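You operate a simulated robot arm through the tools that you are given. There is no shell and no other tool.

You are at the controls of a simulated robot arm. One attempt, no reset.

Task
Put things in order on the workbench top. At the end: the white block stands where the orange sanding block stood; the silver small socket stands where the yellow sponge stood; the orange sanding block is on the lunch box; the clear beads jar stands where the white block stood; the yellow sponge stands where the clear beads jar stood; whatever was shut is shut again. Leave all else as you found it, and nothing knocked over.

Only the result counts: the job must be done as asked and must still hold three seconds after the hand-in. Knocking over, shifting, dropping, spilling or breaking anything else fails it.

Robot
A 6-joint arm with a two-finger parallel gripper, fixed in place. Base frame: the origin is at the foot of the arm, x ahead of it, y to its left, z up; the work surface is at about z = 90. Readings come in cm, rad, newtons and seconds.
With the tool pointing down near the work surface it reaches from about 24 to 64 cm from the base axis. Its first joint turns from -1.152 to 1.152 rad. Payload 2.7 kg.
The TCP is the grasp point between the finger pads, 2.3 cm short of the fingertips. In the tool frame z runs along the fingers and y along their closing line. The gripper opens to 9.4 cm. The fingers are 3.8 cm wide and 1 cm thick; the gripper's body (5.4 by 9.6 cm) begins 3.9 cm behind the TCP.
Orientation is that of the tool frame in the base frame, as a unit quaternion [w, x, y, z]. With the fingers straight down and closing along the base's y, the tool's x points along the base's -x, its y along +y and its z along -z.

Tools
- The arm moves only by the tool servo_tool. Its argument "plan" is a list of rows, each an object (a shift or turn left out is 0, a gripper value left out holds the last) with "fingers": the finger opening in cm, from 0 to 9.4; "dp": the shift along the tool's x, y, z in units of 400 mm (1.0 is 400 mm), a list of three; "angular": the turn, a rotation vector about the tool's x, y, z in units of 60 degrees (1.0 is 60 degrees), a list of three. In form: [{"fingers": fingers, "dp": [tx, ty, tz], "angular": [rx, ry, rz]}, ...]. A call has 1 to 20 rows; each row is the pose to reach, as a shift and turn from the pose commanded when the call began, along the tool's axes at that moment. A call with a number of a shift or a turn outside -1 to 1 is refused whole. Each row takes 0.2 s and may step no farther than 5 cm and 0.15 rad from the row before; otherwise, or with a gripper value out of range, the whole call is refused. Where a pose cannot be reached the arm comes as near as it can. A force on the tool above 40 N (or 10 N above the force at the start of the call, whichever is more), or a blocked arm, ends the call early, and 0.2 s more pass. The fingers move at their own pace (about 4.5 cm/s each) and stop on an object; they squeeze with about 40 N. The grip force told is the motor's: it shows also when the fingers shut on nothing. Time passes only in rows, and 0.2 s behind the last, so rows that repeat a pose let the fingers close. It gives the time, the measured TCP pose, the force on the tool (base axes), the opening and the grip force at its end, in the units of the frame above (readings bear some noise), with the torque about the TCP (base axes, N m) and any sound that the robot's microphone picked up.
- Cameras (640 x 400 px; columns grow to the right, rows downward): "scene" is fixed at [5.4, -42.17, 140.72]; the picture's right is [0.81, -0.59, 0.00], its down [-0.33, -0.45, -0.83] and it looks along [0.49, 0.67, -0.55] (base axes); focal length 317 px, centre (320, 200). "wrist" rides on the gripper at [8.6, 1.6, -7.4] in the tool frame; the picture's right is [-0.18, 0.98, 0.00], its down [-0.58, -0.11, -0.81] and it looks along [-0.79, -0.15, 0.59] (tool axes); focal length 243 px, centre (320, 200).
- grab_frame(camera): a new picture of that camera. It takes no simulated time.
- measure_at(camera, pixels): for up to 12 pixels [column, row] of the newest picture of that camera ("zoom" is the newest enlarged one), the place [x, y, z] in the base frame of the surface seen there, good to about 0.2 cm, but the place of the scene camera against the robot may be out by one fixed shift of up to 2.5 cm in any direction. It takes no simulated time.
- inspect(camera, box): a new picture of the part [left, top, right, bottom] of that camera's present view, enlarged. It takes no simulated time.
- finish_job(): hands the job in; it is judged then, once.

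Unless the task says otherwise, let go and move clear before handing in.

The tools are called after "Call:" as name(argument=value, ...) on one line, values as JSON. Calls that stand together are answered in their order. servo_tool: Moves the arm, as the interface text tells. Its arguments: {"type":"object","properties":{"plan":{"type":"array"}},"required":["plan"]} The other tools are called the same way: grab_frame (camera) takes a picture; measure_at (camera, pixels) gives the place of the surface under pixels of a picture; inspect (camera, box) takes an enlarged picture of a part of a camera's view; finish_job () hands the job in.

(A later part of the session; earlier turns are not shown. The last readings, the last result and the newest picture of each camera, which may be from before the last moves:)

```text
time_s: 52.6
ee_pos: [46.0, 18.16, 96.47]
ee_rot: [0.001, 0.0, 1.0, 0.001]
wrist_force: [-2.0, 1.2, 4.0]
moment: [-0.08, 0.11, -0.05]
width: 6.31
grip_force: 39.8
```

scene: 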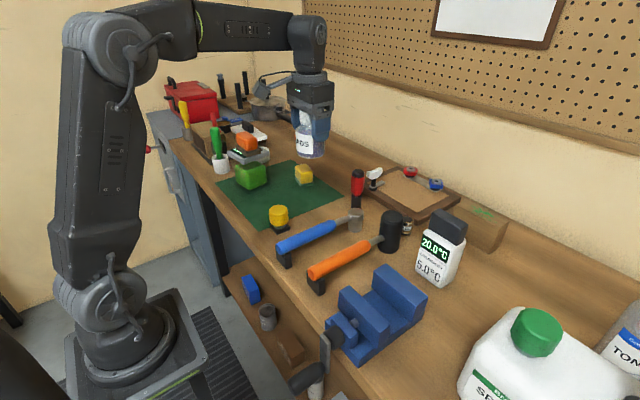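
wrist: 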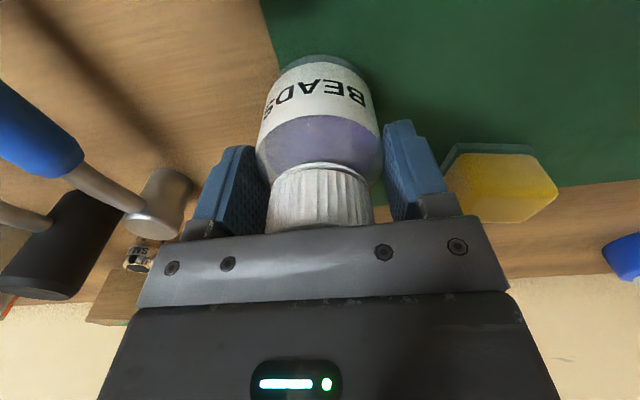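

Contact (force swung from −3 to +4 N). Releasing and rising straight up.

Call:
servo_tool(plan=[{"fingers": 9.0, "dp": [0, 0, 0]}, {"dp": [0, 0, 0]}, {"dp": [0, 0, 0]}, {"dp": [0, 0, -0.04]}, {"dp": [0, 0, -0.12]}, {"dp": [0, 0, -0.22]}, {"dp": [0, 0, -0.34]}, {"dp": [0, 0, -0.34]}])

Call:
grab_frame(camera="wrist")

Call:
inspect(camera="scene", box=[220, 110, 380, 240])

```text
time_s: 54.4
ee_pos: [45.72, 17.42, 110.04]
ee_rot: [0.0, 0.0, 1.0, 0.0]
wrist_force: [-0.9, -0.7, 0.5]
moment: [-0.02, -0.04, 0.01]
width: 9.0
grip_force: 0.0
```

```text
taken
```

wrist: 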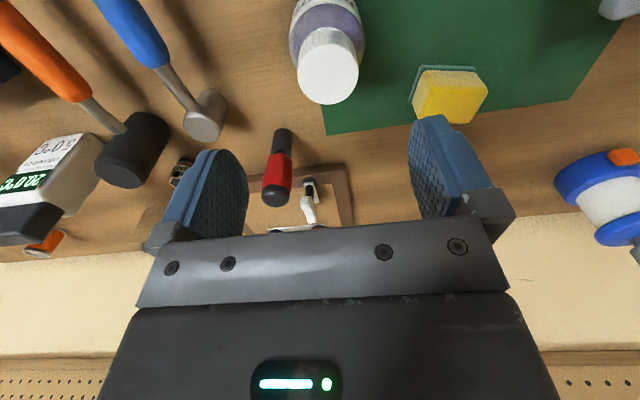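

```text
3.08 times, centred on (300, 175) of scene
```

zoom: 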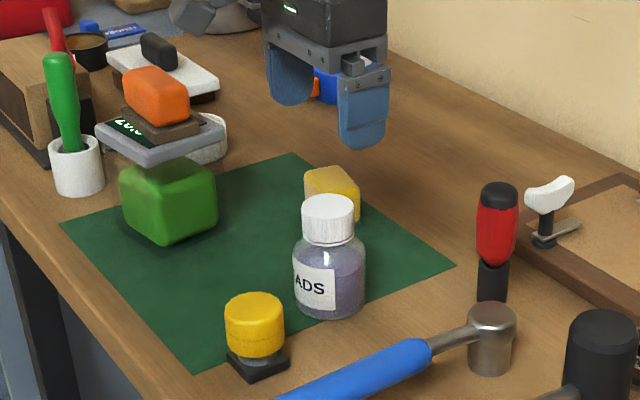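

The jar stands. I'll verify its position and measure the sponge again from here.

Call:
measure_at(camera="wrist", pixels=[[300, 68], [357, 68], [328, 98], [328, 52], [413, 98], [420, 72], [475, 70], [487, 92], [418, 118], [470, 108], [447, 95], [410, 103]])

Call:
inspect(camera="wrist", box=[390, 50, 510, 135])

```text
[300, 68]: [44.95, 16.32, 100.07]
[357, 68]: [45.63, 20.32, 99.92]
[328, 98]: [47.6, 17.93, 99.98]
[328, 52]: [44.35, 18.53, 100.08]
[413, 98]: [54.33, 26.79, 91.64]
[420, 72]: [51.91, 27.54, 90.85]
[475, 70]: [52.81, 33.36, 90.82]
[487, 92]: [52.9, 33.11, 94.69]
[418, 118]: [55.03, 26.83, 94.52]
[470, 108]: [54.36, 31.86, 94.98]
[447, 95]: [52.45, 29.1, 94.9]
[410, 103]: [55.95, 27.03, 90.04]
```

```text
4.71 times, centred on (450, 92) of wrist
```

zoom: 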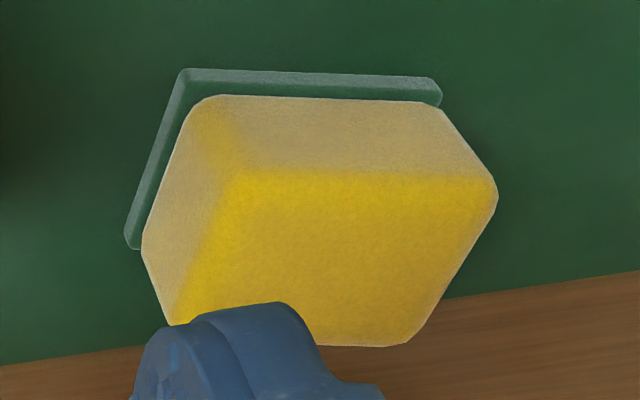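

The jar is centred at about (46.0, 18.3). Measuring the sponge outline in the enlarged view.

Call:
measure_at(camera="zoom", pixels=[[185, 75], [440, 85], [130, 242], [245, 180], [485, 185], [330, 340], [405, 338], [440, 285], [180, 315], [215, 240], [150, 235], [340, 260]])

```text
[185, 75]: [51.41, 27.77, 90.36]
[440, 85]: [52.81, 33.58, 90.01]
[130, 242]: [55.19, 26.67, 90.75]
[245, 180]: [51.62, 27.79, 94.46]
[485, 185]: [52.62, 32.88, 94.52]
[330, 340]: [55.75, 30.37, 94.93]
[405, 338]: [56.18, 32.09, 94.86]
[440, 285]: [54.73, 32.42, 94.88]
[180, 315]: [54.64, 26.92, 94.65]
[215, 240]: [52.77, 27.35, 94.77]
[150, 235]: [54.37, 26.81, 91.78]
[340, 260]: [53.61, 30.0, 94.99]
```

The sponge is centred near (54.1, 30.05), about 5.9×4 cm, yawed ~12.5°. With normal yaw the wrist camera would come too close to the lunch-box lid, so I'll turn the tool about −77.5° to grip across the short side, keeping the camera on the −y side.

Call:
servo_tool(plan=[{"dp": [0, 0, 0], "angular": [0, 0, -0.13]}, {"dp": [0, 0, 0], "angular": [0, 0, -0.26]}, {"dp": [0, 0, 0], "angular": [0, 0, -0.39]}, {"dp": [0, 0, 0], "angular": [0, 0, -0.52]}, {"dp": [0, 0, 0], "angular": [0, 0, -0.65]}, {"dp": [0, 0, 0], "angular": [0, 0, -0.65]}])

Call:
servo_tool(plan=[{"dp": [0, 0, 0], "angular": [0, 0, -0.13]}, {"dp": [0, 0, 0], "angular": [0, 0, -0.26]}, {"dp": [0, 0, 0], "angular": [0, 0, -0.39]}, {"dp": [0, 0, 0], "angular": [0, 0, -0.52]}, {"dp": [0, 0, 0], "angular": [0, 0, -0.64]}, {"fingers": 7.5, "dp": [0, 0, 0], "angular": [0, 0, -0.64]}])

Call:
grab_frame(camera="wrist")

```text
time_s: 55.8
ee_pos: [45.86, 17.9, 110.14]
ee_rot: [0.0, -0.334, 0.942, 0.0]
wrist_force: [-0.4, 0.0, -0.3]
moment: [-0.01, -0.01, 0.01]
width: 9.0
grip_force: 0.1
```

```text
time_s: 57.2
ee_pos: [45.92, 18.11, 110.07]
ee_rot: [0.0, -0.626, 0.78, 0.0]
wrist_force: [0.4, 0.1, -1.0]
moment: [0.01, -0.02, 0.03]
width: 7.51
grip_force: 0.0
```

```text
taken
```

wrist: 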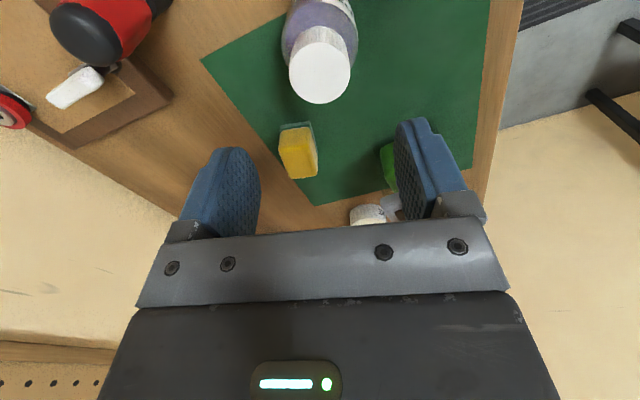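

Yaw is 77.5° as intended. Moving above the sponge at z≈104.

Call:
servo_tool(plan=[{"dp": [-0.1, -0.04, 0]}, {"dp": [-0.2, -0.08, 0.02]}, {"dp": [-0.28, -0.113, 0.07]}, {"dp": [-0.336, -0.1356, 0.12]}, {"dp": [-0.336, -0.1356, 0.15]}, {"dp": [-0.336, -0.1356, 0.15]}])

Call:
grab_frame(camera="wrist")

Call:
inspect(camera="scene", box=[220, 80, 380, 220])

```text
time_s: 58.6
ee_pos: [53.94, 29.95, 104.01]
ee_rot: [0.0, -0.625, 0.781, 0.0]
wrist_force: [0.2, -0.5, -0.7]
moment: [0.03, 0.01, -0.01]
width: 7.5
grip_force: 0.1
```

```text
taken
```

wrist: 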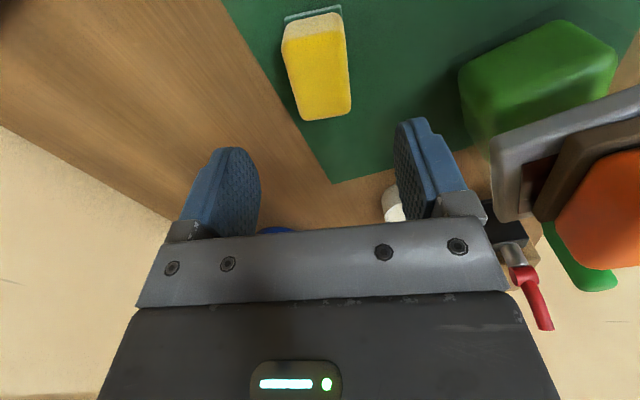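

```text
2.86 times, centred on (300, 150) of scene
```

zoom: 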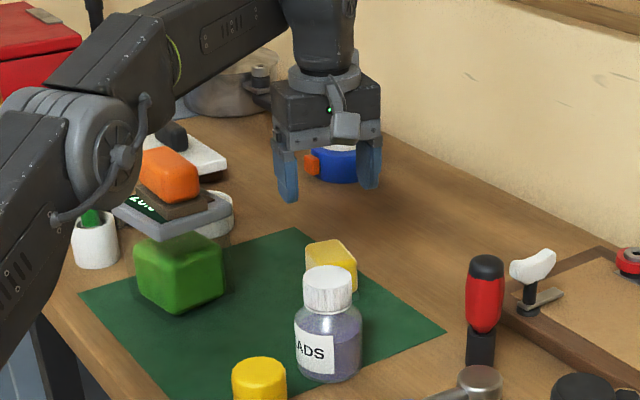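

The sponge is under the hand at wrist (317,65). Checking its exact centre before descending.

Call:
measure_at(camera="wrist", pixels=[[284, 40], [343, 32], [300, 117], [348, 108], [318, 75], [284, 22], [340, 12], [292, 80], [347, 70]])

```text
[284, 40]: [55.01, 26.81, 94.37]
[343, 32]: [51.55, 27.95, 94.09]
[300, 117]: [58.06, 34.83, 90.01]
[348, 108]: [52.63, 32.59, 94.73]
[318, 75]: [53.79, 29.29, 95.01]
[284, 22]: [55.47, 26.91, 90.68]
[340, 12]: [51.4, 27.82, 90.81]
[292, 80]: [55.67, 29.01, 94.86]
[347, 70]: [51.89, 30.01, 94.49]
```

The sponge centre (≈53.95, 29.95) matches the TCP. Descending to z 93.3 and closing.

Call:
servo_tool(plan=[{"dp": [0, 0, 0.08]}, {"dp": [0, 0, 0.15]}, {"dp": [0, 0, 0.21]}, {"dp": [0, 0, 0.25]}, {"dp": [0, 0, 0.267]}, {"dp": [0, 0, 0.267]}])

Call:
grab_frame(camera="wrist")

Call:
inspect(camera="scene", box=[220, 80, 380, 220])

```text
time_s: 60.0
ee_pos: [53.9, 29.91, 93.32]
ee_rot: [-0.001, -0.625, 0.781, 0.0]
wrist_force: [-0.9, 0.0, 0.0]
moment: [0.02, 0.02, 0.01]
width: 7.5
grip_force: 0.0
```

```text
taken
```

wrist: 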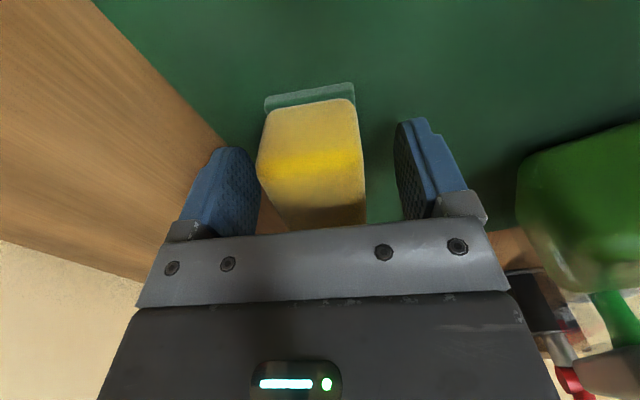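

```text
2.86 times, centred on (300, 150) of scene
```

zoom: 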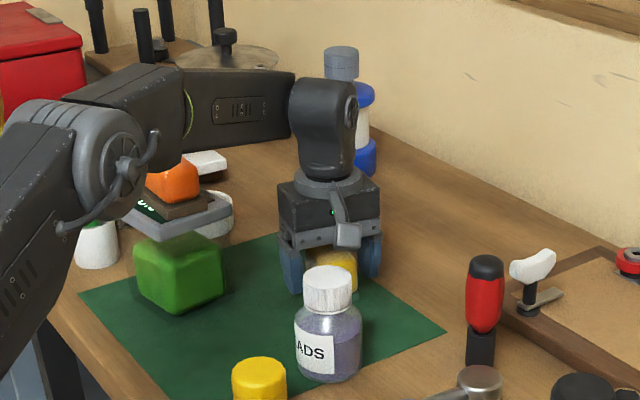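

The sponge sits slightly left between the pads (257–365); I'll trim 3 mm and close, then test-lift.

Call:
servo_tool(plan=[{"dp": [0, -0.008, 0]}, {"fingers": 2.5, "dp": [0, -0.008, 0]}, {"dp": [0, -0.008, 0]}, {"dp": [0, -0.008, 0]}, {"dp": [0, -0.008, 0]}, {"dp": [0, -0.008, -0.02]}, {"dp": [0, -0.008, -0.05]}, {"dp": [0, -0.008, -0.05]}])

Call:
grab_frame(camera="wrist")

```text
time_s: 61.8
ee_pos: [54.28, 29.95, 95.35]
ee_rot: [0.0, -0.625, 0.781, 0.0]
wrist_force: [-0.4, -0.2, -0.1]
moment: [-0.01, 0.02, -0.01]
width: 4.08
grip_force: 40.4
```

```text
taken
```

wrist: 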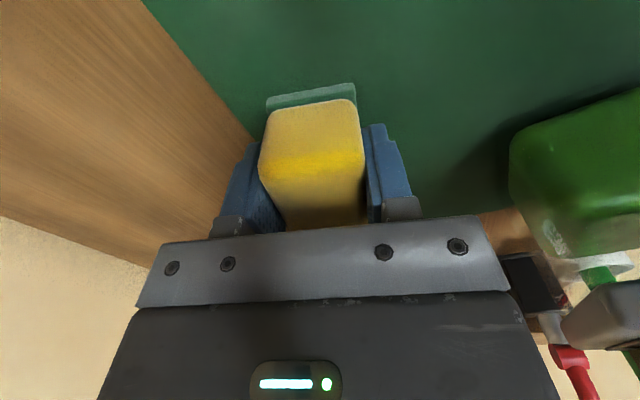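

The sponge is gripped at 4.1 cm. I'll lift, retract and sweep right at z≈114 while turning the tool back.

Call:
servo_tool(plan=[{"dp": [0, 0, -0.1]}, {"dp": [0, 0, -0.2]}, {"dp": [0.08, 0, -0.27]}, {"dp": [0.16, 0.01, -0.34]}, {"dp": [0.25, 0.04, -0.41], "angular": [0, 0, 0.12]}, {"dp": [0.34, 0.08, -0.47], "angular": [0, 0, 0.24]}, {"dp": [0.46, 0.1, -0.48], "angular": [0, 0, 0.36]}, {"dp": [0.58, 0.12, -0.48], "angular": [0, 0, 0.48]}, {"dp": [0.7, 0.13, -0.48], "angular": [0, 0, 0.6]}, {"dp": [0.82, 0.14, -0.48], "angular": [0, 0, 0.72]}, {"dp": [0.93, 0.15, -0.48], "angular": [0, 0, 0.84]}, {"dp": [1.0, 0.15, -0.48], "angular": [0, 0, 0.96]}, {"dp": [1.0, 0.15, -0.48], "angular": [0, 0, 0.96]}])

Call:
grab_frame(camera="wrist")

Call:
grab_frame(camera="scene")

```text
time_s: 64.6
ee_pos: [39.87, -7.92, 114.53]
ee_rot: [0.0, -0.171, 0.985, 0.001]
wrist_force: [0.1, 0.7, 0.4]
moment: [0.01, 0.02, 0.01]
width: 4.12
grip_force: 40.0
```

```text
taken
```

wrist: 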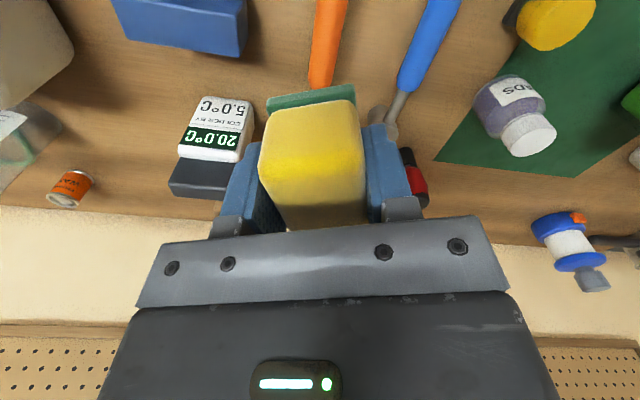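

```text
taken
```

scene: 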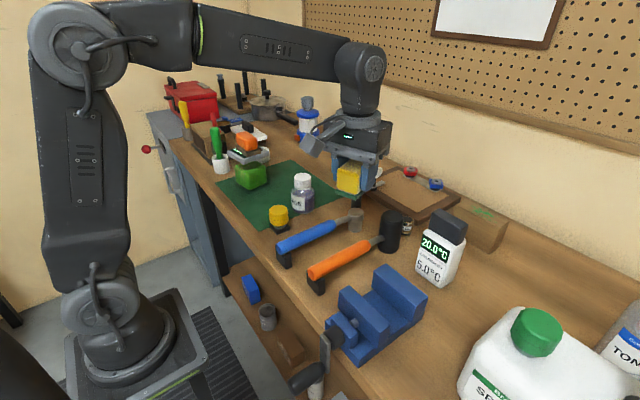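

Sponge still held; tool yaw is 19.7° now. Going to a waypoint at (44, −29.8, 114) with yaw back to zero.

Call:
servo_tool(plan=[{"dp": [0.018, -0.11, 0], "angular": [0, 0, 0.11]}, {"dp": [0.035, -0.22, 0], "angular": [0, 0, 0.22]}, {"dp": [0.053, -0.33, 0], "angular": [0, 0, 0.328]}, {"dp": [0.07, -0.44, 0], "angular": [0, 0, 0.328]}, {"dp": [0.088, -0.55, 0], "angular": [0, 0, 0.328]}, {"dp": [0.088, -0.55, 0], "angular": [0, 0, 0.328]}])

Call:
grab_frame(camera="scene")

Call:
grab_frame(camera="wrist")

```text
time_s: 66.0
ee_pos: [44.04, -29.89, 114.53]
ee_rot: [0.0, 0.0, 1.0, 0.0]
wrist_force: [-0.4, -1.0, -0.5]
moment: [-0.01, 0.0, 0.01]
width: 4.1
grip_force: 40.3
```

```text
taken
```

scene: 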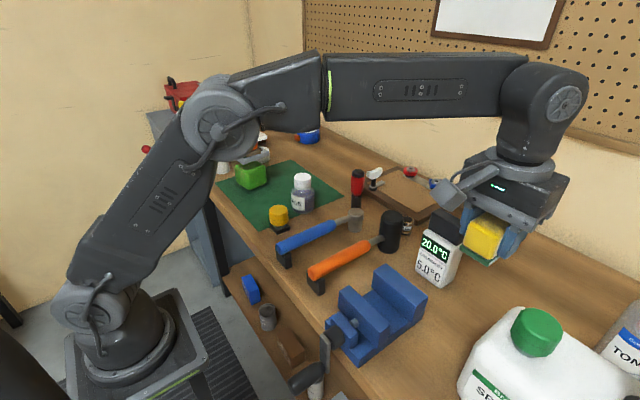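

```text
taken
```

wrist: 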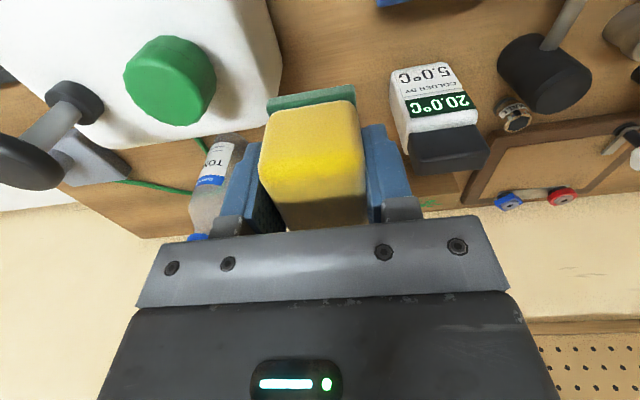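

Over the waypoint. Extending to (52.0, −29.9) and descending to just above the table.

Call:
servo_tool(plan=[{"dp": [-0.08, 0, 0.06]}, {"dp": [-0.15, 0, 0.13]}, {"dp": [-0.2, 0, 0.2]}, {"dp": [-0.2, 0, 0.29]}, {"dp": [-0.2, 0, 0.38]}, {"dp": [-0.2, 0, 0.45]}, {"dp": [-0.2, 0, 0.49]}, {"dp": [-0.2, 0, 0.51]}, {"dp": [-0.2, 0, 0.51]}])

Call:
inspect(camera="scene", box=[410, 180, 590, 340])

Call:
grab_frame(camera="wrist")

```text
time_s: 68.0
ee_pos: [51.68, -29.7, 94.17]
ee_rot: [0.0, -0.001, 1.0, 0.0]
wrist_force: [-0.4, -0.4, -0.2]
moment: [-0.01, 0.03, 0.01]
width: 4.08
grip_force: 39.6
```

```text
2.50 times, centred on (500, 260) of scene
```

zoom: 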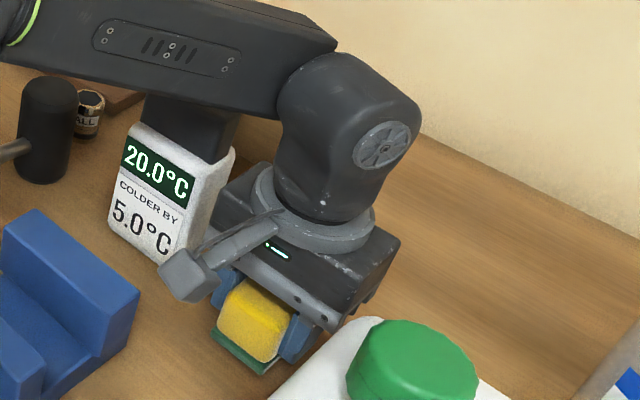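

```text
taken
```

wrist: 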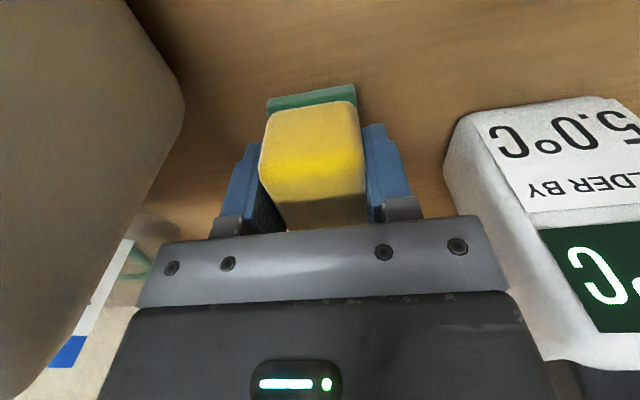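

The sponge is just above the table, upright, with the white block undisturbed. Easing down in small steps.

Call:
servo_tool(plan=[{"dp": [-0.005, -0.003, 0.006]}, {"dp": [-0.005, -0.003, 0.012]}, {"dp": [-0.005, -0.003, 0.012]}])

Call:
servo_tool(plan=[{"dp": [0, 0, 0.0025]}, {"dp": [0, 0, 0.0025]}])

Call:
servo_tool(plan=[{"dp": [0, 0, 0.0025]}, {"dp": [0, 0, 0.0025]}])

```text
time_s: 68.8
ee_pos: [51.97, -29.92, 93.81]
ee_rot: [0.0, 0.0, 1.0, 0.0]
wrist_force: [-0.4, -0.3, -0.5]
moment: [-0.04, 0.01, 0.02]
width: 4.07
grip_force: 40.2
```

```text
time_s: 69.4
ee_pos: [51.96, -29.65, 93.66]
ee_rot: [0.001, -0.001, 1.0, 0.0]
wrist_force: [0.1, 0.8, -0.6]
moment: [0.0, 0.01, 0.0]
width: 4.11
grip_force: 39.7
```

```text
time_s: 70.0
ee_pos: [51.97, -29.89, 93.41]
ee_rot: [0.0, -0.001, 1.0, 0.0]
wrist_force: [-0.5, 0.2, 0.5]
moment: [-0.01, 0.0, 0.0]
width: 4.1
grip_force: 40.5
```

Call:
servo_tool(plan=[{"dp": [0, 0, 0.0025]}, {"dp": [0, 0, 0.0025]}])

Call:
servo_tool(plan=[{"dp": [0, 0, 0.002]}, {"dp": [0, 0, 0.002]}])

```text
time_s: 70.6
ee_pos: [52.06, -29.86, 93.4]
ee_rot: [-0.001, -0.001, 1.0, 0.0]
wrist_force: [-1.1, 0.5, -0.7]
moment: [-0.01, 0.01, 0.02]
width: 4.1
grip_force: 39.4
```

```text
time_s: 71.2
ee_pos: [52.03, -29.91, 93.46]
ee_rot: [0.001, -0.001, 1.0, 0.0]
wrist_force: [-1.2, -0.3, 3.0]
moment: [-0.01, 0.01, -0.02]
width: 4.1
grip_force: 40.6
```

Contact at +3 N. Opening to 7 cm and rising straight up.

Call:
servo_tool(plan=[{"fingers": 7.0, "dp": [0, 0, 0]}, {"dp": [0, 0, 0]}, {"dp": [0, 0, 0]}, {"dp": [0, 0, -0.04]}, {"dp": [0, 0, -0.12]}, {"dp": [0, 0, -0.22]}, {"dp": [0.02, 0, -0.33]}, {"dp": [0.1, 0, -0.4]}, {"dp": [0.2, 0, -0.45]}, {"dp": [0.2, 0, -0.45]}])

Call:
grab_frame(camera="wrist")

Call:
grab_frame(camera="scene")

```text
time_s: 73.4
ee_pos: [43.95, -29.51, 111.31]
ee_rot: [0.001, -0.001, 1.0, -0.001]
wrist_force: [0.8, 0.4, 0.2]
moment: [0.01, 0.0, -0.02]
width: 7.03
grip_force: 0.2
```

```text
taken
```

wrist: 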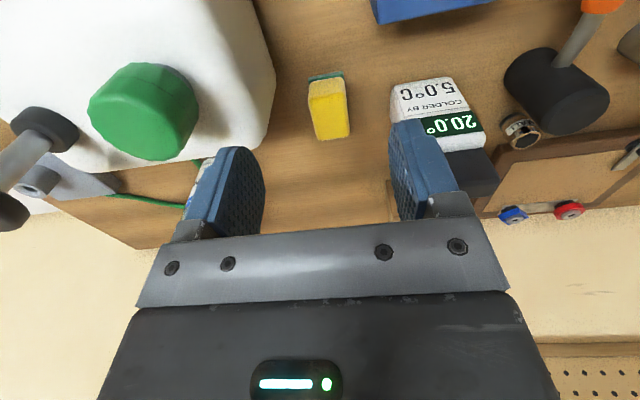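

```text
taken
```

scene: 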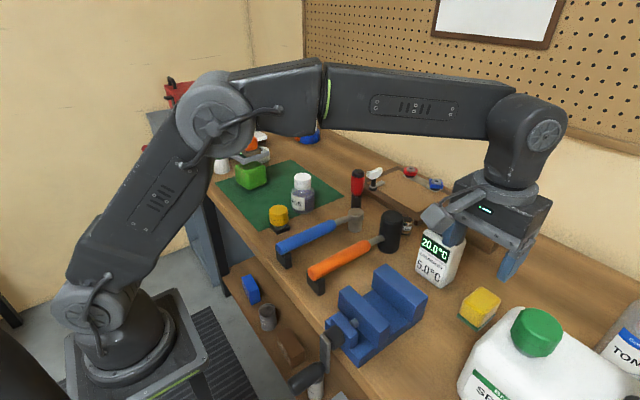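

The sponge stands at the jar's old spot. Next, the socket: moving to (47, −6, 112) for a closer look at its surroundings.

Call:
servo_tool(plan=[{"dp": [0, 0.11, -0.02]}, {"dp": [0, 0.22, -0.02]}, {"dp": [0, 0.33, -0.02]}, {"dp": [-0.03, 0.44, -0.02]}, {"dp": [-0.06, 0.53, -0.02]}, {"dp": [-0.075, 0.59, -0.02]}, {"dp": [-0.075, 0.59, -0.02]}])

Call:
grab_frame(camera="wrist")

Call:
inspect(camera="wrist", box=[200, 0, 440, 150])

Call:
grab_frame(camera="scene")

```text
time_s: 75.0
ee_pos: [47.01, -6.11, 111.98]
ee_rot: [0.0, -0.001, 1.0, 0.0]
wrist_force: [-0.7, -0.5, -1.2]
moment: [-0.01, -0.03, 0.02]
width: 7.01
grip_force: 0.1
```

```text
taken
```

wrist: 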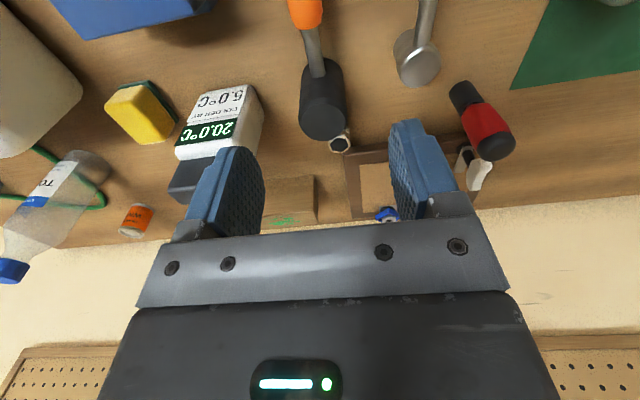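

```text
2.67 times, centred on (320, 75) of wrist
```

zoom: 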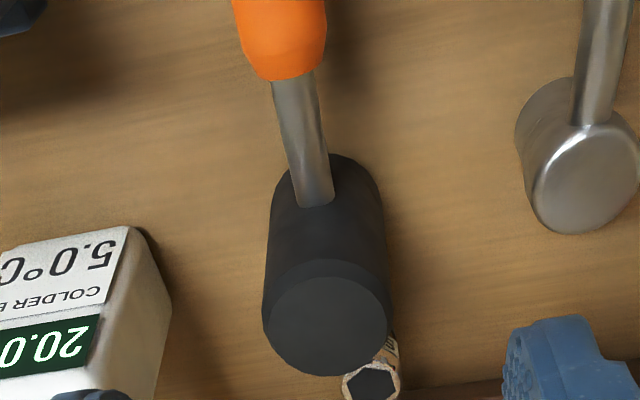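

```text
taken
```

scene: 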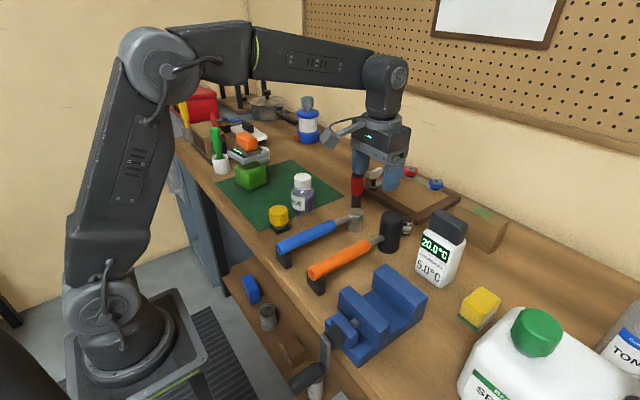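

The mallet head's top is at zoom (325,320) with the socket just beyond it. Measuring the head, then moving closer over the socket.

Call:
measure_at(camera="zoom", pixels=[[325, 325], [266, 320], [386, 320], [325, 370], [325, 282], [272, 220], [382, 220], [370, 385], [395, 375], [345, 385], [370, 368], [392, 350]])

Call:
servo_tool(plan=[{"dp": [-0.1, 0, 0]}, {"dp": [-0.18, 0, 0.02]}, {"dp": [-0.25, 0, 0.04]}, {"dp": [-0.28, 0, 0.04]}, {"dp": [-0.28, 0, 0.04]}])

Call:
grab_frame(camera="wrist")

Call:
inspect(camera="wrist", box=[220, 0, 440, 140])

```text
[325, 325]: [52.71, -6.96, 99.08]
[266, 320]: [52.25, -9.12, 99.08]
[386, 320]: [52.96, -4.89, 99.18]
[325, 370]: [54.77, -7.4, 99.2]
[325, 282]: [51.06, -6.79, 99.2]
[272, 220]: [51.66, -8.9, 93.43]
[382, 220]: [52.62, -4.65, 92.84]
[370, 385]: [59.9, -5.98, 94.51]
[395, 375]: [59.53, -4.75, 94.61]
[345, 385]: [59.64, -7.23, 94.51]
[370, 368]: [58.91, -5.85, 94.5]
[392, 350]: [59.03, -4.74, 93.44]
```

```text
time_s: 76.2
ee_pos: [58.2, -6.11, 110.34]
ee_rot: [0.001, -0.001, 1.0, -0.001]
wrist_force: [0.1, -0.3, -0.2]
moment: [0.0, 0.01, 0.0]
width: 6.99
grip_force: 0.1
```

```text
taken
```

wrist: 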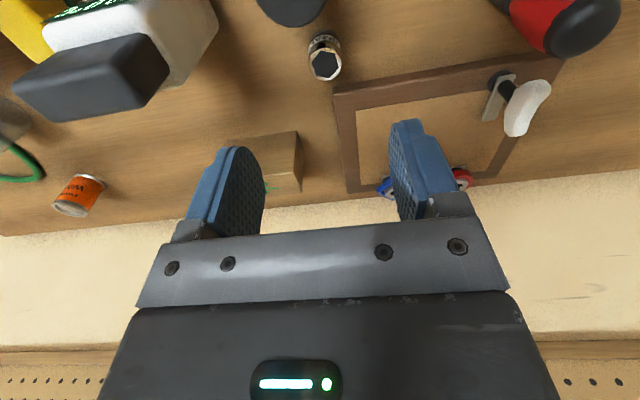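

```text
2.86 times, centred on (330, 70) of wrist
```

zoom: 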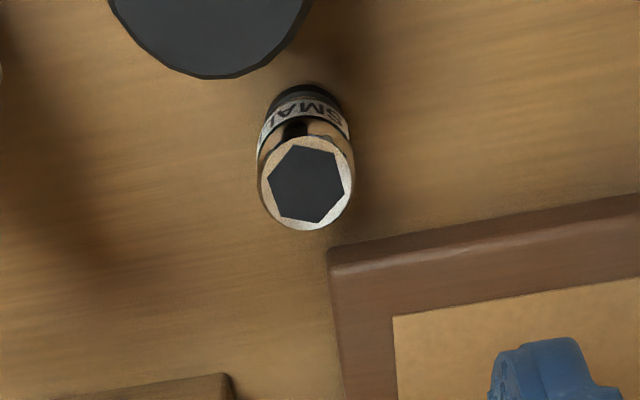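

Call:
measure_at(camera="zoom", pixels=[[305, 185], [262, 185], [350, 180], [308, 227], [305, 142], [305, 90], [335, 262], [480, 225], [345, 380], [300, 105], [450, 245], [230, 380]])

Call:
measure_at(camera="wrist", pixels=[[270, 150], [298, 140], [300, 170], [340, 92], [340, 105], [460, 70], [510, 110], [540, 90], [385, 185], [575, 40], [300, 5], [240, 195]])

```text
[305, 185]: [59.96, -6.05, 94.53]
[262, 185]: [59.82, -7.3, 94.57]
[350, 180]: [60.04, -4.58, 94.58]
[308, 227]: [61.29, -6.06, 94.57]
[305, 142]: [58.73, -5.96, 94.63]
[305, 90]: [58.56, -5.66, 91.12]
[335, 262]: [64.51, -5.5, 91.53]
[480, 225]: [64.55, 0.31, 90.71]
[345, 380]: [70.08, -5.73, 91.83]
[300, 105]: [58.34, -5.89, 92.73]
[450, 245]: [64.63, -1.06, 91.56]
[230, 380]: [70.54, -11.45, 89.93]
```

```text
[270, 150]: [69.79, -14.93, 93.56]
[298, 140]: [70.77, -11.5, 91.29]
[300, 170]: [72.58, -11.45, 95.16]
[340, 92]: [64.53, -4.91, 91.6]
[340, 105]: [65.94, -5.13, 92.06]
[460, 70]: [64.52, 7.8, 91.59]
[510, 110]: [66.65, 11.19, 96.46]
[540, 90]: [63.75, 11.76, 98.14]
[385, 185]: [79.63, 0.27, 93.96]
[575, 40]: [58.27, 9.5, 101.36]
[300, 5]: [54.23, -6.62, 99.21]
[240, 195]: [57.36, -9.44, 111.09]
```

The socket is centred at (60.0, −6.0), 2.6 cm wide, top 94.55; the mallet head (52.8, −7, top 99.2) would conflict with the wrist camera at zero yaw. I'll turn 25° so the camera clears it, and narrow the fingers to 5 cm.

Call:
servo_tool(plan=[{"fingers": 5.0, "dp": [-0.015, 0.001, 0.02], "angular": [0, 0, 0.13]}, {"dp": [-0.03, 0.002, 0.05], "angular": [0, 0, 0.26]}, {"dp": [-0.045, 0.0025, 0.08], "angular": [0, 0, 0.39]}, {"dp": [-0.045, 0.0025, 0.11], "angular": [0, 0, 0.417]}, {"dp": [-0.045, 0.0025, 0.11], "angular": [0, 0, 0.417]}])

Call:
grab_frame(camera="wrist")

Call:
inspect(camera="scene", box=[330, 120, 490, 260])

```text
time_s: 77.4
ee_pos: [60.07, -6.14, 105.89]
ee_rot: [0.001, 0.217, 0.976, 0.0]
wrist_force: [0.4, 0.7, 0.1]
moment: [0.0, 0.05, -0.01]
width: 5.0
grip_force: 0.0
```

```text
taken
```

wrist: 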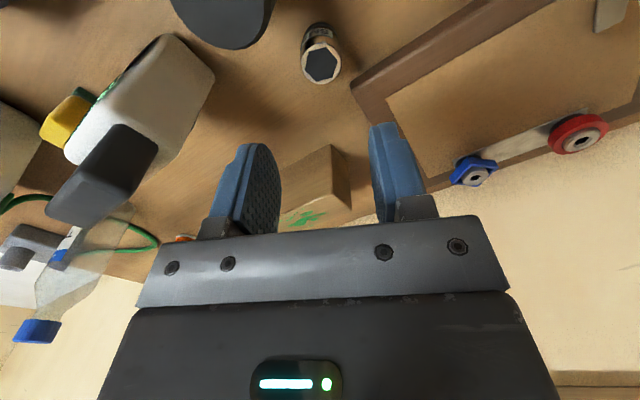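

```text
2.86 times, centred on (410, 190) of scene
```

zoom: 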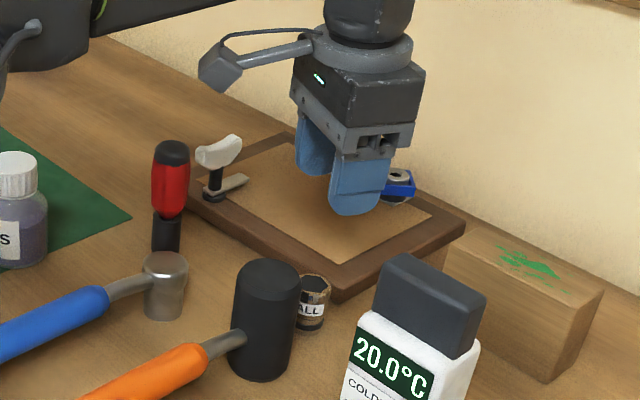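

The socket top (wrist (321,65)) lines up with the finger gap. Descending to z≈94.3.

Call:
servo_tool(plan=[{"dp": [0, 0, 0.08]}, {"dp": [0, 0, 0.15]}, {"dp": [0, 0, 0.21]}, {"dp": [0, 0, 0.25]}, {"dp": [0, 0, 0.275]}, {"dp": [0, 0, 0.29]}, {"dp": [0, 0, 0.29]}])

Call:
grab_frame(camera="wrist")

Call:
inspect(camera="scene", box=[330, 120, 490, 260])

```text
time_s: 79.0
ee_pos: [60.0, -6.24, 94.6]
ee_rot: [0.0, 0.215, 0.977, 0.0]
wrist_force: [0.5, 0.6, 0.0]
moment: [0.02, 0.01, -0.02]
width: 4.98
grip_force: 0.1
```

```text
taken
```

wrist: 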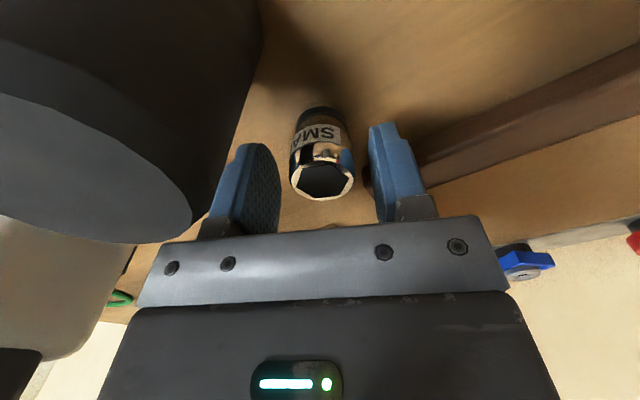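

```text
2.86 times, centred on (410, 190) of scene
```

zoom: 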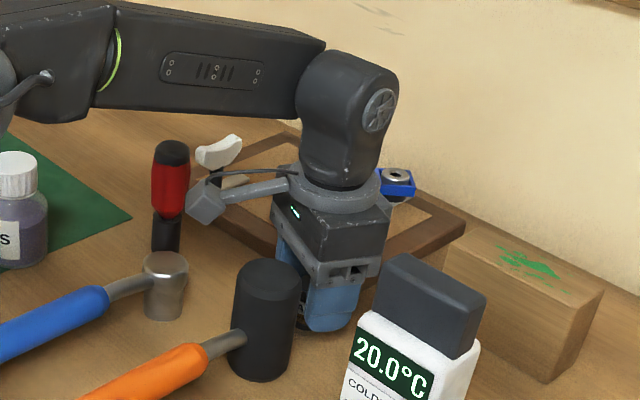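

The socket is centred between the pads (289–355). Closing and test-lifting.

Call:
servo_tool(plan=[{"dp": [0, 0, 0.005]}, {"fingers": 1.0, "dp": [0, 0, 0.005]}, {"dp": [0, 0, 0.005]}, {"dp": [0, 0, 0.005]}, {"dp": [0, 0, 0.005]}, {"dp": [0, 0, -0.02]}, {"dp": [0, 0, -0.05]}, {"dp": [0, 0, -0.05]}])

Call:
grab_frame(camera="wrist")

```text
time_s: 80.8
ee_pos: [60.03, -6.28, 96.53]
ee_rot: [0.0, 0.216, 0.976, -0.001]
wrist_force: [0.7, 0.3, -1.0]
moment: [0.01, 0.01, 0.01]
width: 3.08
grip_force: 40.0
```

```text
taken
```

wrist: 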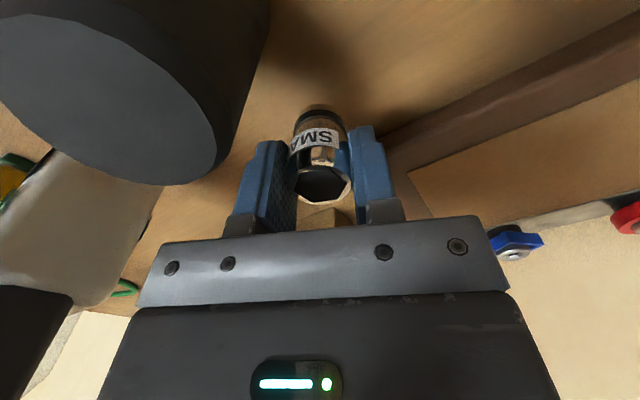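

The socket came up with the gripper. Lifting, retracting and sweeping left at z≈114 while turning toward the −77.5° yaw.

Call:
servo_tool(plan=[{"dp": [0, 0, -0.09]}, {"dp": [0, 0, -0.18]}, {"dp": [0.03, 0, -0.27]}, {"dp": [0.11, -0.01, -0.33], "angular": [0, 0, -0.1]}, {"dp": [0.2, -0.02, -0.39], "angular": [0, 0, -0.22]}, {"dp": [0.3, -0.03, -0.43], "angular": [0, 0, -0.35]}, {"dp": [0.36, 0.04, -0.44], "angular": [0, 0, -0.48]}, {"dp": [0.42, 0.13, -0.44], "angular": [0, 0, -0.61]}, {"dp": [0.47, 0.23, -0.44], "angular": [0, 0, -0.74]}, {"dp": [0.52, 0.32, -0.44], "angular": [0, 0, -0.85]}, {"dp": [0.573, 0.4, -0.44], "angular": [0, 0, -0.85]}, {"dp": [0.573, 0.4, -0.44], "angular": [0, 0, -0.85]}])

Call:
servo_tool(plan=[{"dp": [0, 0, 0], "angular": [0, 0, -0.13]}, {"dp": [0, 0, 0], "angular": [0, 0, -0.26]}, {"dp": [0, 0, 0], "angular": [0, 0, -0.39]}, {"dp": [0, 0, 0], "angular": [0, 0, -0.52]}, {"dp": [0, 0, 0], "angular": [0, 0, -0.65]}, {"dp": [0, 0, 0], "angular": [0, 0, -0.78]}, {"dp": [0, 0, 0], "angular": [0, 0, -0.858]}, {"dp": [0, 0, 0], "angular": [0, 0, -0.858]}])

Call:
grab_frame(camera="wrist")

Call:
grab_frame(camera="scene")

```text
time_s: 83.4
ee_pos: [46.09, 18.42, 113.97]
ee_rot: [0.0, -0.226, 0.974, 0.001]
wrist_force: [0.4, 0.0, -1.6]
moment: [0.0, 0.0, 0.02]
width: 3.06
grip_force: 40.1
```

```text
time_s: 85.2
ee_pos: [45.99, 18.06, 114.02]
ee_rot: [-0.001, -0.626, 0.78, 0.001]
wrist_force: [-0.8, 0.2, -1.4]
moment: [0.01, 0.01, -0.03]
width: 3.06
grip_force: 39.8
```

```text
taken
```

wrist: 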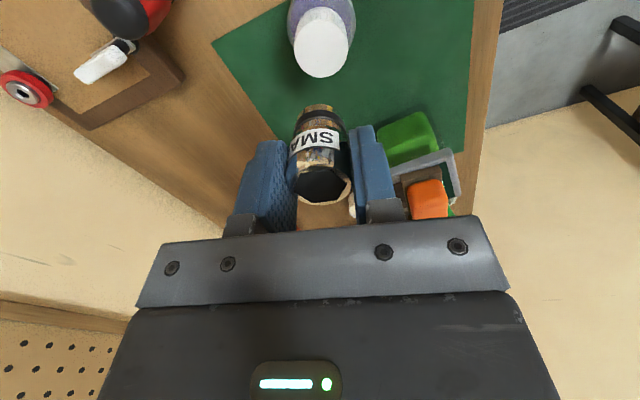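

```text
taken
```

scene: 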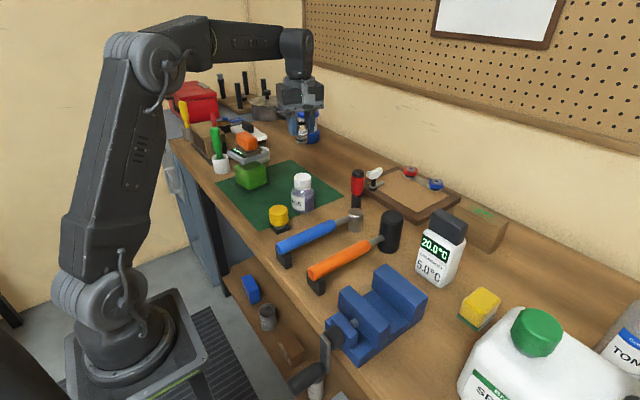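

Socket held upright, yaw right. Moving over the sponge's old spot (54.05, 30.0) and lowering to z≈103.

Call:
servo_tool(plan=[{"dp": [-0.1, -0.04, 0]}, {"dp": [-0.2, -0.08, 0.05]}, {"dp": [-0.28, -0.11, 0.12]}, {"dp": [-0.3327, -0.1325, 0.2]}, {"dp": [-0.3327, -0.1325, 0.27]}, {"dp": [-0.3327, -0.1325, 0.27]}])

Call:
grab_frame(camera="wrist")

Call:
inspect(camera="scene", box=[220, 80, 380, 220])

```text
time_s: 86.6
ee_pos: [54.08, 29.9, 103.23]
ee_rot: [0.0, -0.626, 0.779, 0.0]
wrist_force: [-0.2, -0.1, -1.3]
moment: [0.0, 0.0, 0.0]
width: 3.04
grip_force: 39.7
```

```text
taken
```

wrist: 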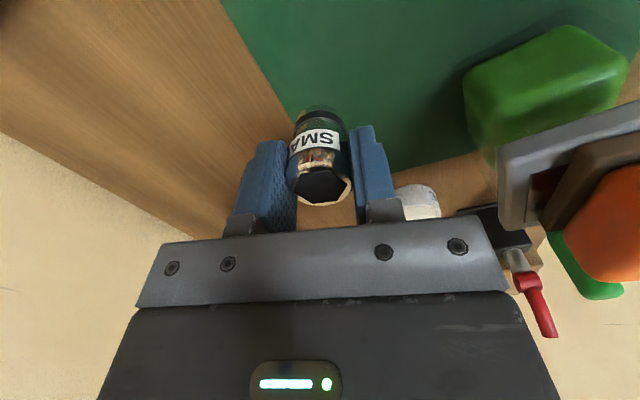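

```text
2.86 times, centred on (300, 150) of scene
```

zoom: 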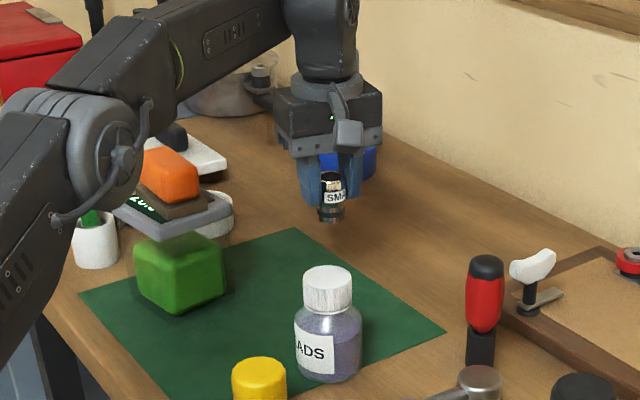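

In position. Descending to just above the mat.

Call:
servo_tool(plan=[{"dp": [0, 0, 0.08]}, {"dp": [0, 0, 0.15]}, {"dp": [0, 0, 0.19]}, {"dp": [0, 0, 0.205]}, {"dp": [0, 0, 0.205]}])

Call:
servo_tool(plan=[{"dp": [0, 0, 0.003]}, {"dp": [0, 0, 0.006]}, {"dp": [0, 0, 0.006]}])

Call:
inspect(camera="scene", box=[260, 110, 360, 210])

Call:
grab_frame(camera="wrist")

```text
time_s: 87.8
ee_pos: [54.08, 29.74, 95.05]
ee_rot: [0.0, -0.626, 0.78, 0.0]
wrist_force: [1.3, -0.5, -1.9]
moment: [0.0, -0.02, 0.0]
width: 3.05
grip_force: 40.0
```

```text
time_s: 88.6
ee_pos: [54.11, 29.84, 94.91]
ee_rot: [0.0, -0.626, 0.78, 0.0]
wrist_force: [-1.0, -0.6, -1.9]
moment: [0.01, -0.01, -0.02]
width: 3.03
grip_force: 40.2
```

```text
4.00 times, centred on (310, 160) of scene
```

zoom: 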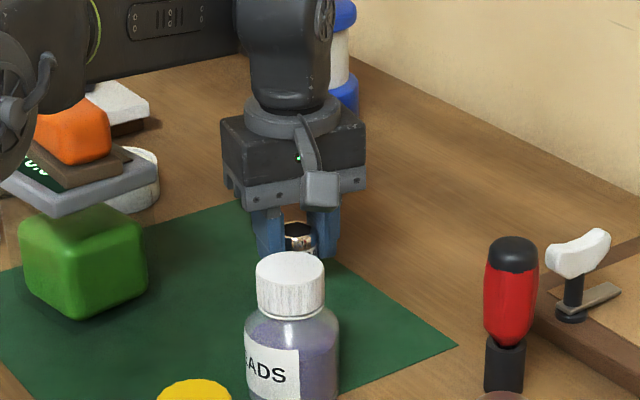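

```text
taken
```

wrist: 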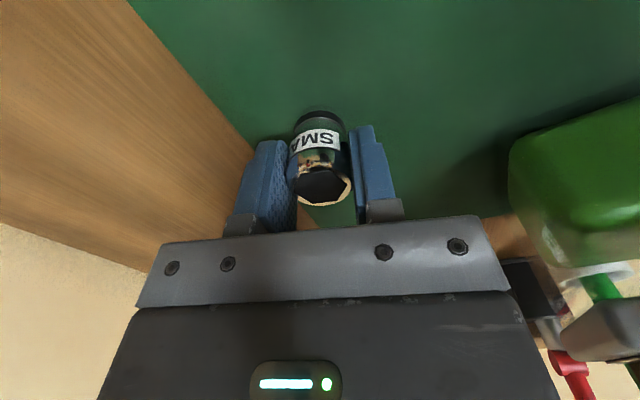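

Still weight-bearing at z≈94.9. Easing down in 1 mm steps.

Call:
servo_tool(plan=[{"dp": [0, 0, 0.0025]}, {"dp": [0, 0, 0.005]}, {"dp": [0, 0, 0.005]}])

Call:
servo_tool(plan=[{"dp": [0, 0, 0.0025]}, {"dp": [0, 0, 0.0025]}])

Call:
servo_tool(plan=[{"dp": [0, 0, 0.0025]}, {"dp": [0, 0, 0.0025]}])

```text
time_s: 89.4
ee_pos: [54.09, 29.91, 94.7]
ee_rot: [0.001, -0.627, 0.779, 0.0]
wrist_force: [-0.7, 0.8, -1.0]
moment: [0.0, 0.01, -0.01]
width: 3.05
grip_force: 39.8
```

```text
time_s: 90.0
ee_pos: [54.01, 29.99, 94.47]
ee_rot: [-0.001, -0.627, 0.779, 0.0]
wrist_force: [0.3, 0.5, -2.5]
moment: [-0.01, 0.01, 0.01]
width: 3.01
grip_force: 39.8
```

```text
time_s: 90.6
ee_pos: [54.05, 30.02, 94.37]
ee_rot: [0.0, -0.627, 0.779, 0.0]
wrist_force: [-0.7, 0.9, -2.5]
moment: [-0.03, 0.0, 0.01]
width: 3.04
grip_force: 39.7
```

Call:
servo_tool(plan=[{"dp": [0, 0, 0.0025]}, {"dp": [0, 0, 0.0025]}])

Call:
servo_tool(plan=[{"dp": [0, 0, 0.002]}, {"dp": [0, 0, 0.002]}])

```text
time_s: 91.2
ee_pos: [54.11, 29.99, 94.31]
ee_rot: [0.0, -0.626, 0.78, 0.0]
wrist_force: [-0.1, 0.4, -1.8]
moment: [0.02, 0.05, -0.01]
width: 3.03
grip_force: 39.5
```

```text
time_s: 91.8
ee_pos: [53.86, 29.98, 94.42]
ee_rot: [0.001, -0.627, 0.779, -0.001]
wrist_force: [0.6, -1.5, 1.4]
moment: [-0.02, 0.0, -0.03]
width: 3.05
grip_force: 40.2
```

The force changed from −1.8 to +1.4 N, so the socket is standing. Opening and rising straight up, then retracting.

Call:
servo_tool(plan=[{"fingers": 6.0, "dp": [0, 0, 0]}, {"dp": [0, 0, 0]}, {"dp": [0, 0, 0]}, {"dp": [0, 0, -0.04]}, {"dp": [0, 0, -0.12]}, {"dp": [0, 0, -0.22]}, {"dp": [0.06, 0, -0.31]}, {"dp": [0.15, 0.02, -0.4]}, {"dp": [0.25, 0.05, -0.48]}, {"dp": [0.3, 0.08, -0.5]}, {"dp": [0.3, 0.08, -0.5]}])

Call:
grab_frame(camera="wrist")

Call:
grab_frame(camera="scene")

Call:
inspect(camera="scene", box=[220, 110, 380, 230])

```text
refused: row 8 steps farther than a row can; nothing moved
```

```text
taken
```

wrist: 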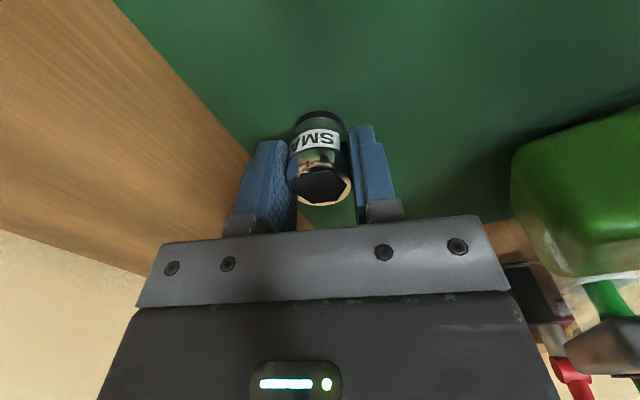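

```text
taken
```

scene: 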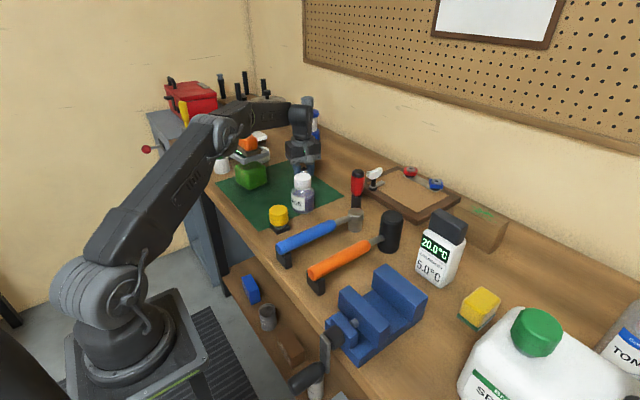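

```text
3.33 times, centred on (300, 170) of scene
```

zoom: 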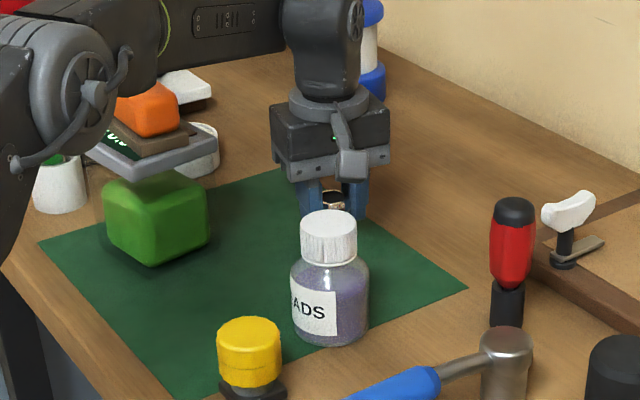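

The call was refused for a step that was too long, so nothing moved. Repeating with smaller steps.

Call:
servo_tool(plan=[{"fingers": 6.0, "dp": [0, 0, 0]}, {"dp": [0, 0, 0]}, {"dp": [0, 0, 0]}, {"dp": [0, 0, -0.04]}, {"dp": [0, 0, -0.11]}, {"dp": [0, 0, -0.2]}, {"dp": [0.04, 0, -0.28]}, {"dp": [0.1, 0.01, -0.35]}, {"dp": [0.17, 0.03, -0.42]}, {"dp": [0.25, 0.05, -0.48]}, {"dp": [0.3, 0.06, -0.5]}, {"dp": [0.3, 0.06, -0.5]}])

Call:
grab_frame(camera="wrist")

Call:
grab_frame(camera="scene")

Call:
inspect(camera="scene", box=[220, 110, 380, 230])

```text
time_s: 94.4
ee_pos: [49.26, 18.66, 114.27]
ee_rot: [0.0, -0.627, 0.779, 0.001]
wrist_force: [0.1, -0.2, 0.0]
moment: [0.0, 0.02, -0.01]
width: 5.99
grip_force: 0.1
```

```text
taken
```

wrist: 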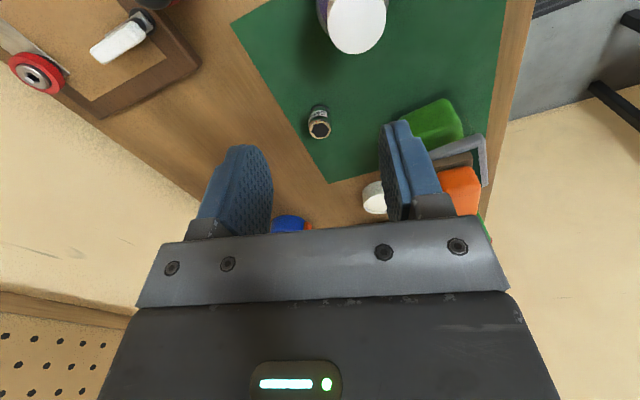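

```text
taken
```

scene: 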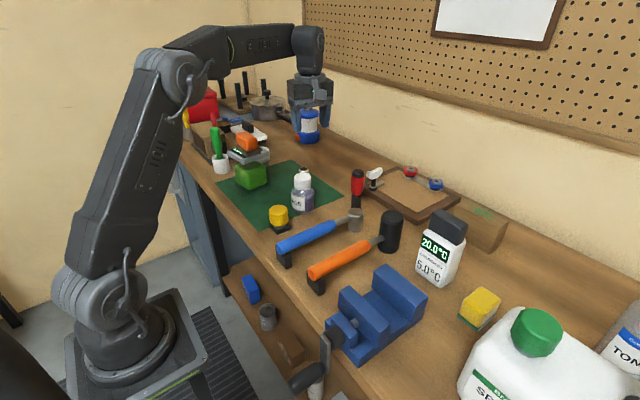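

```text
3.33 times, centred on (300, 170) of scene
```

zoom: 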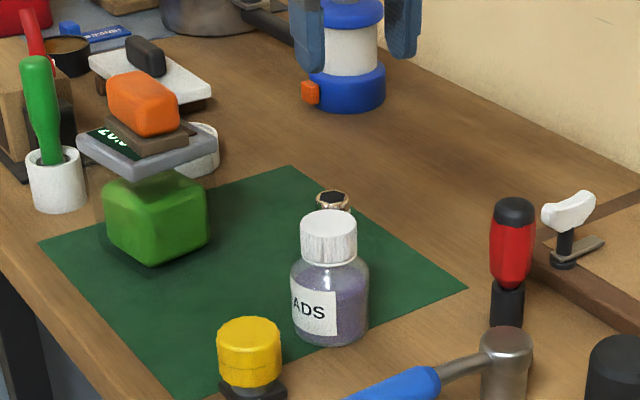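

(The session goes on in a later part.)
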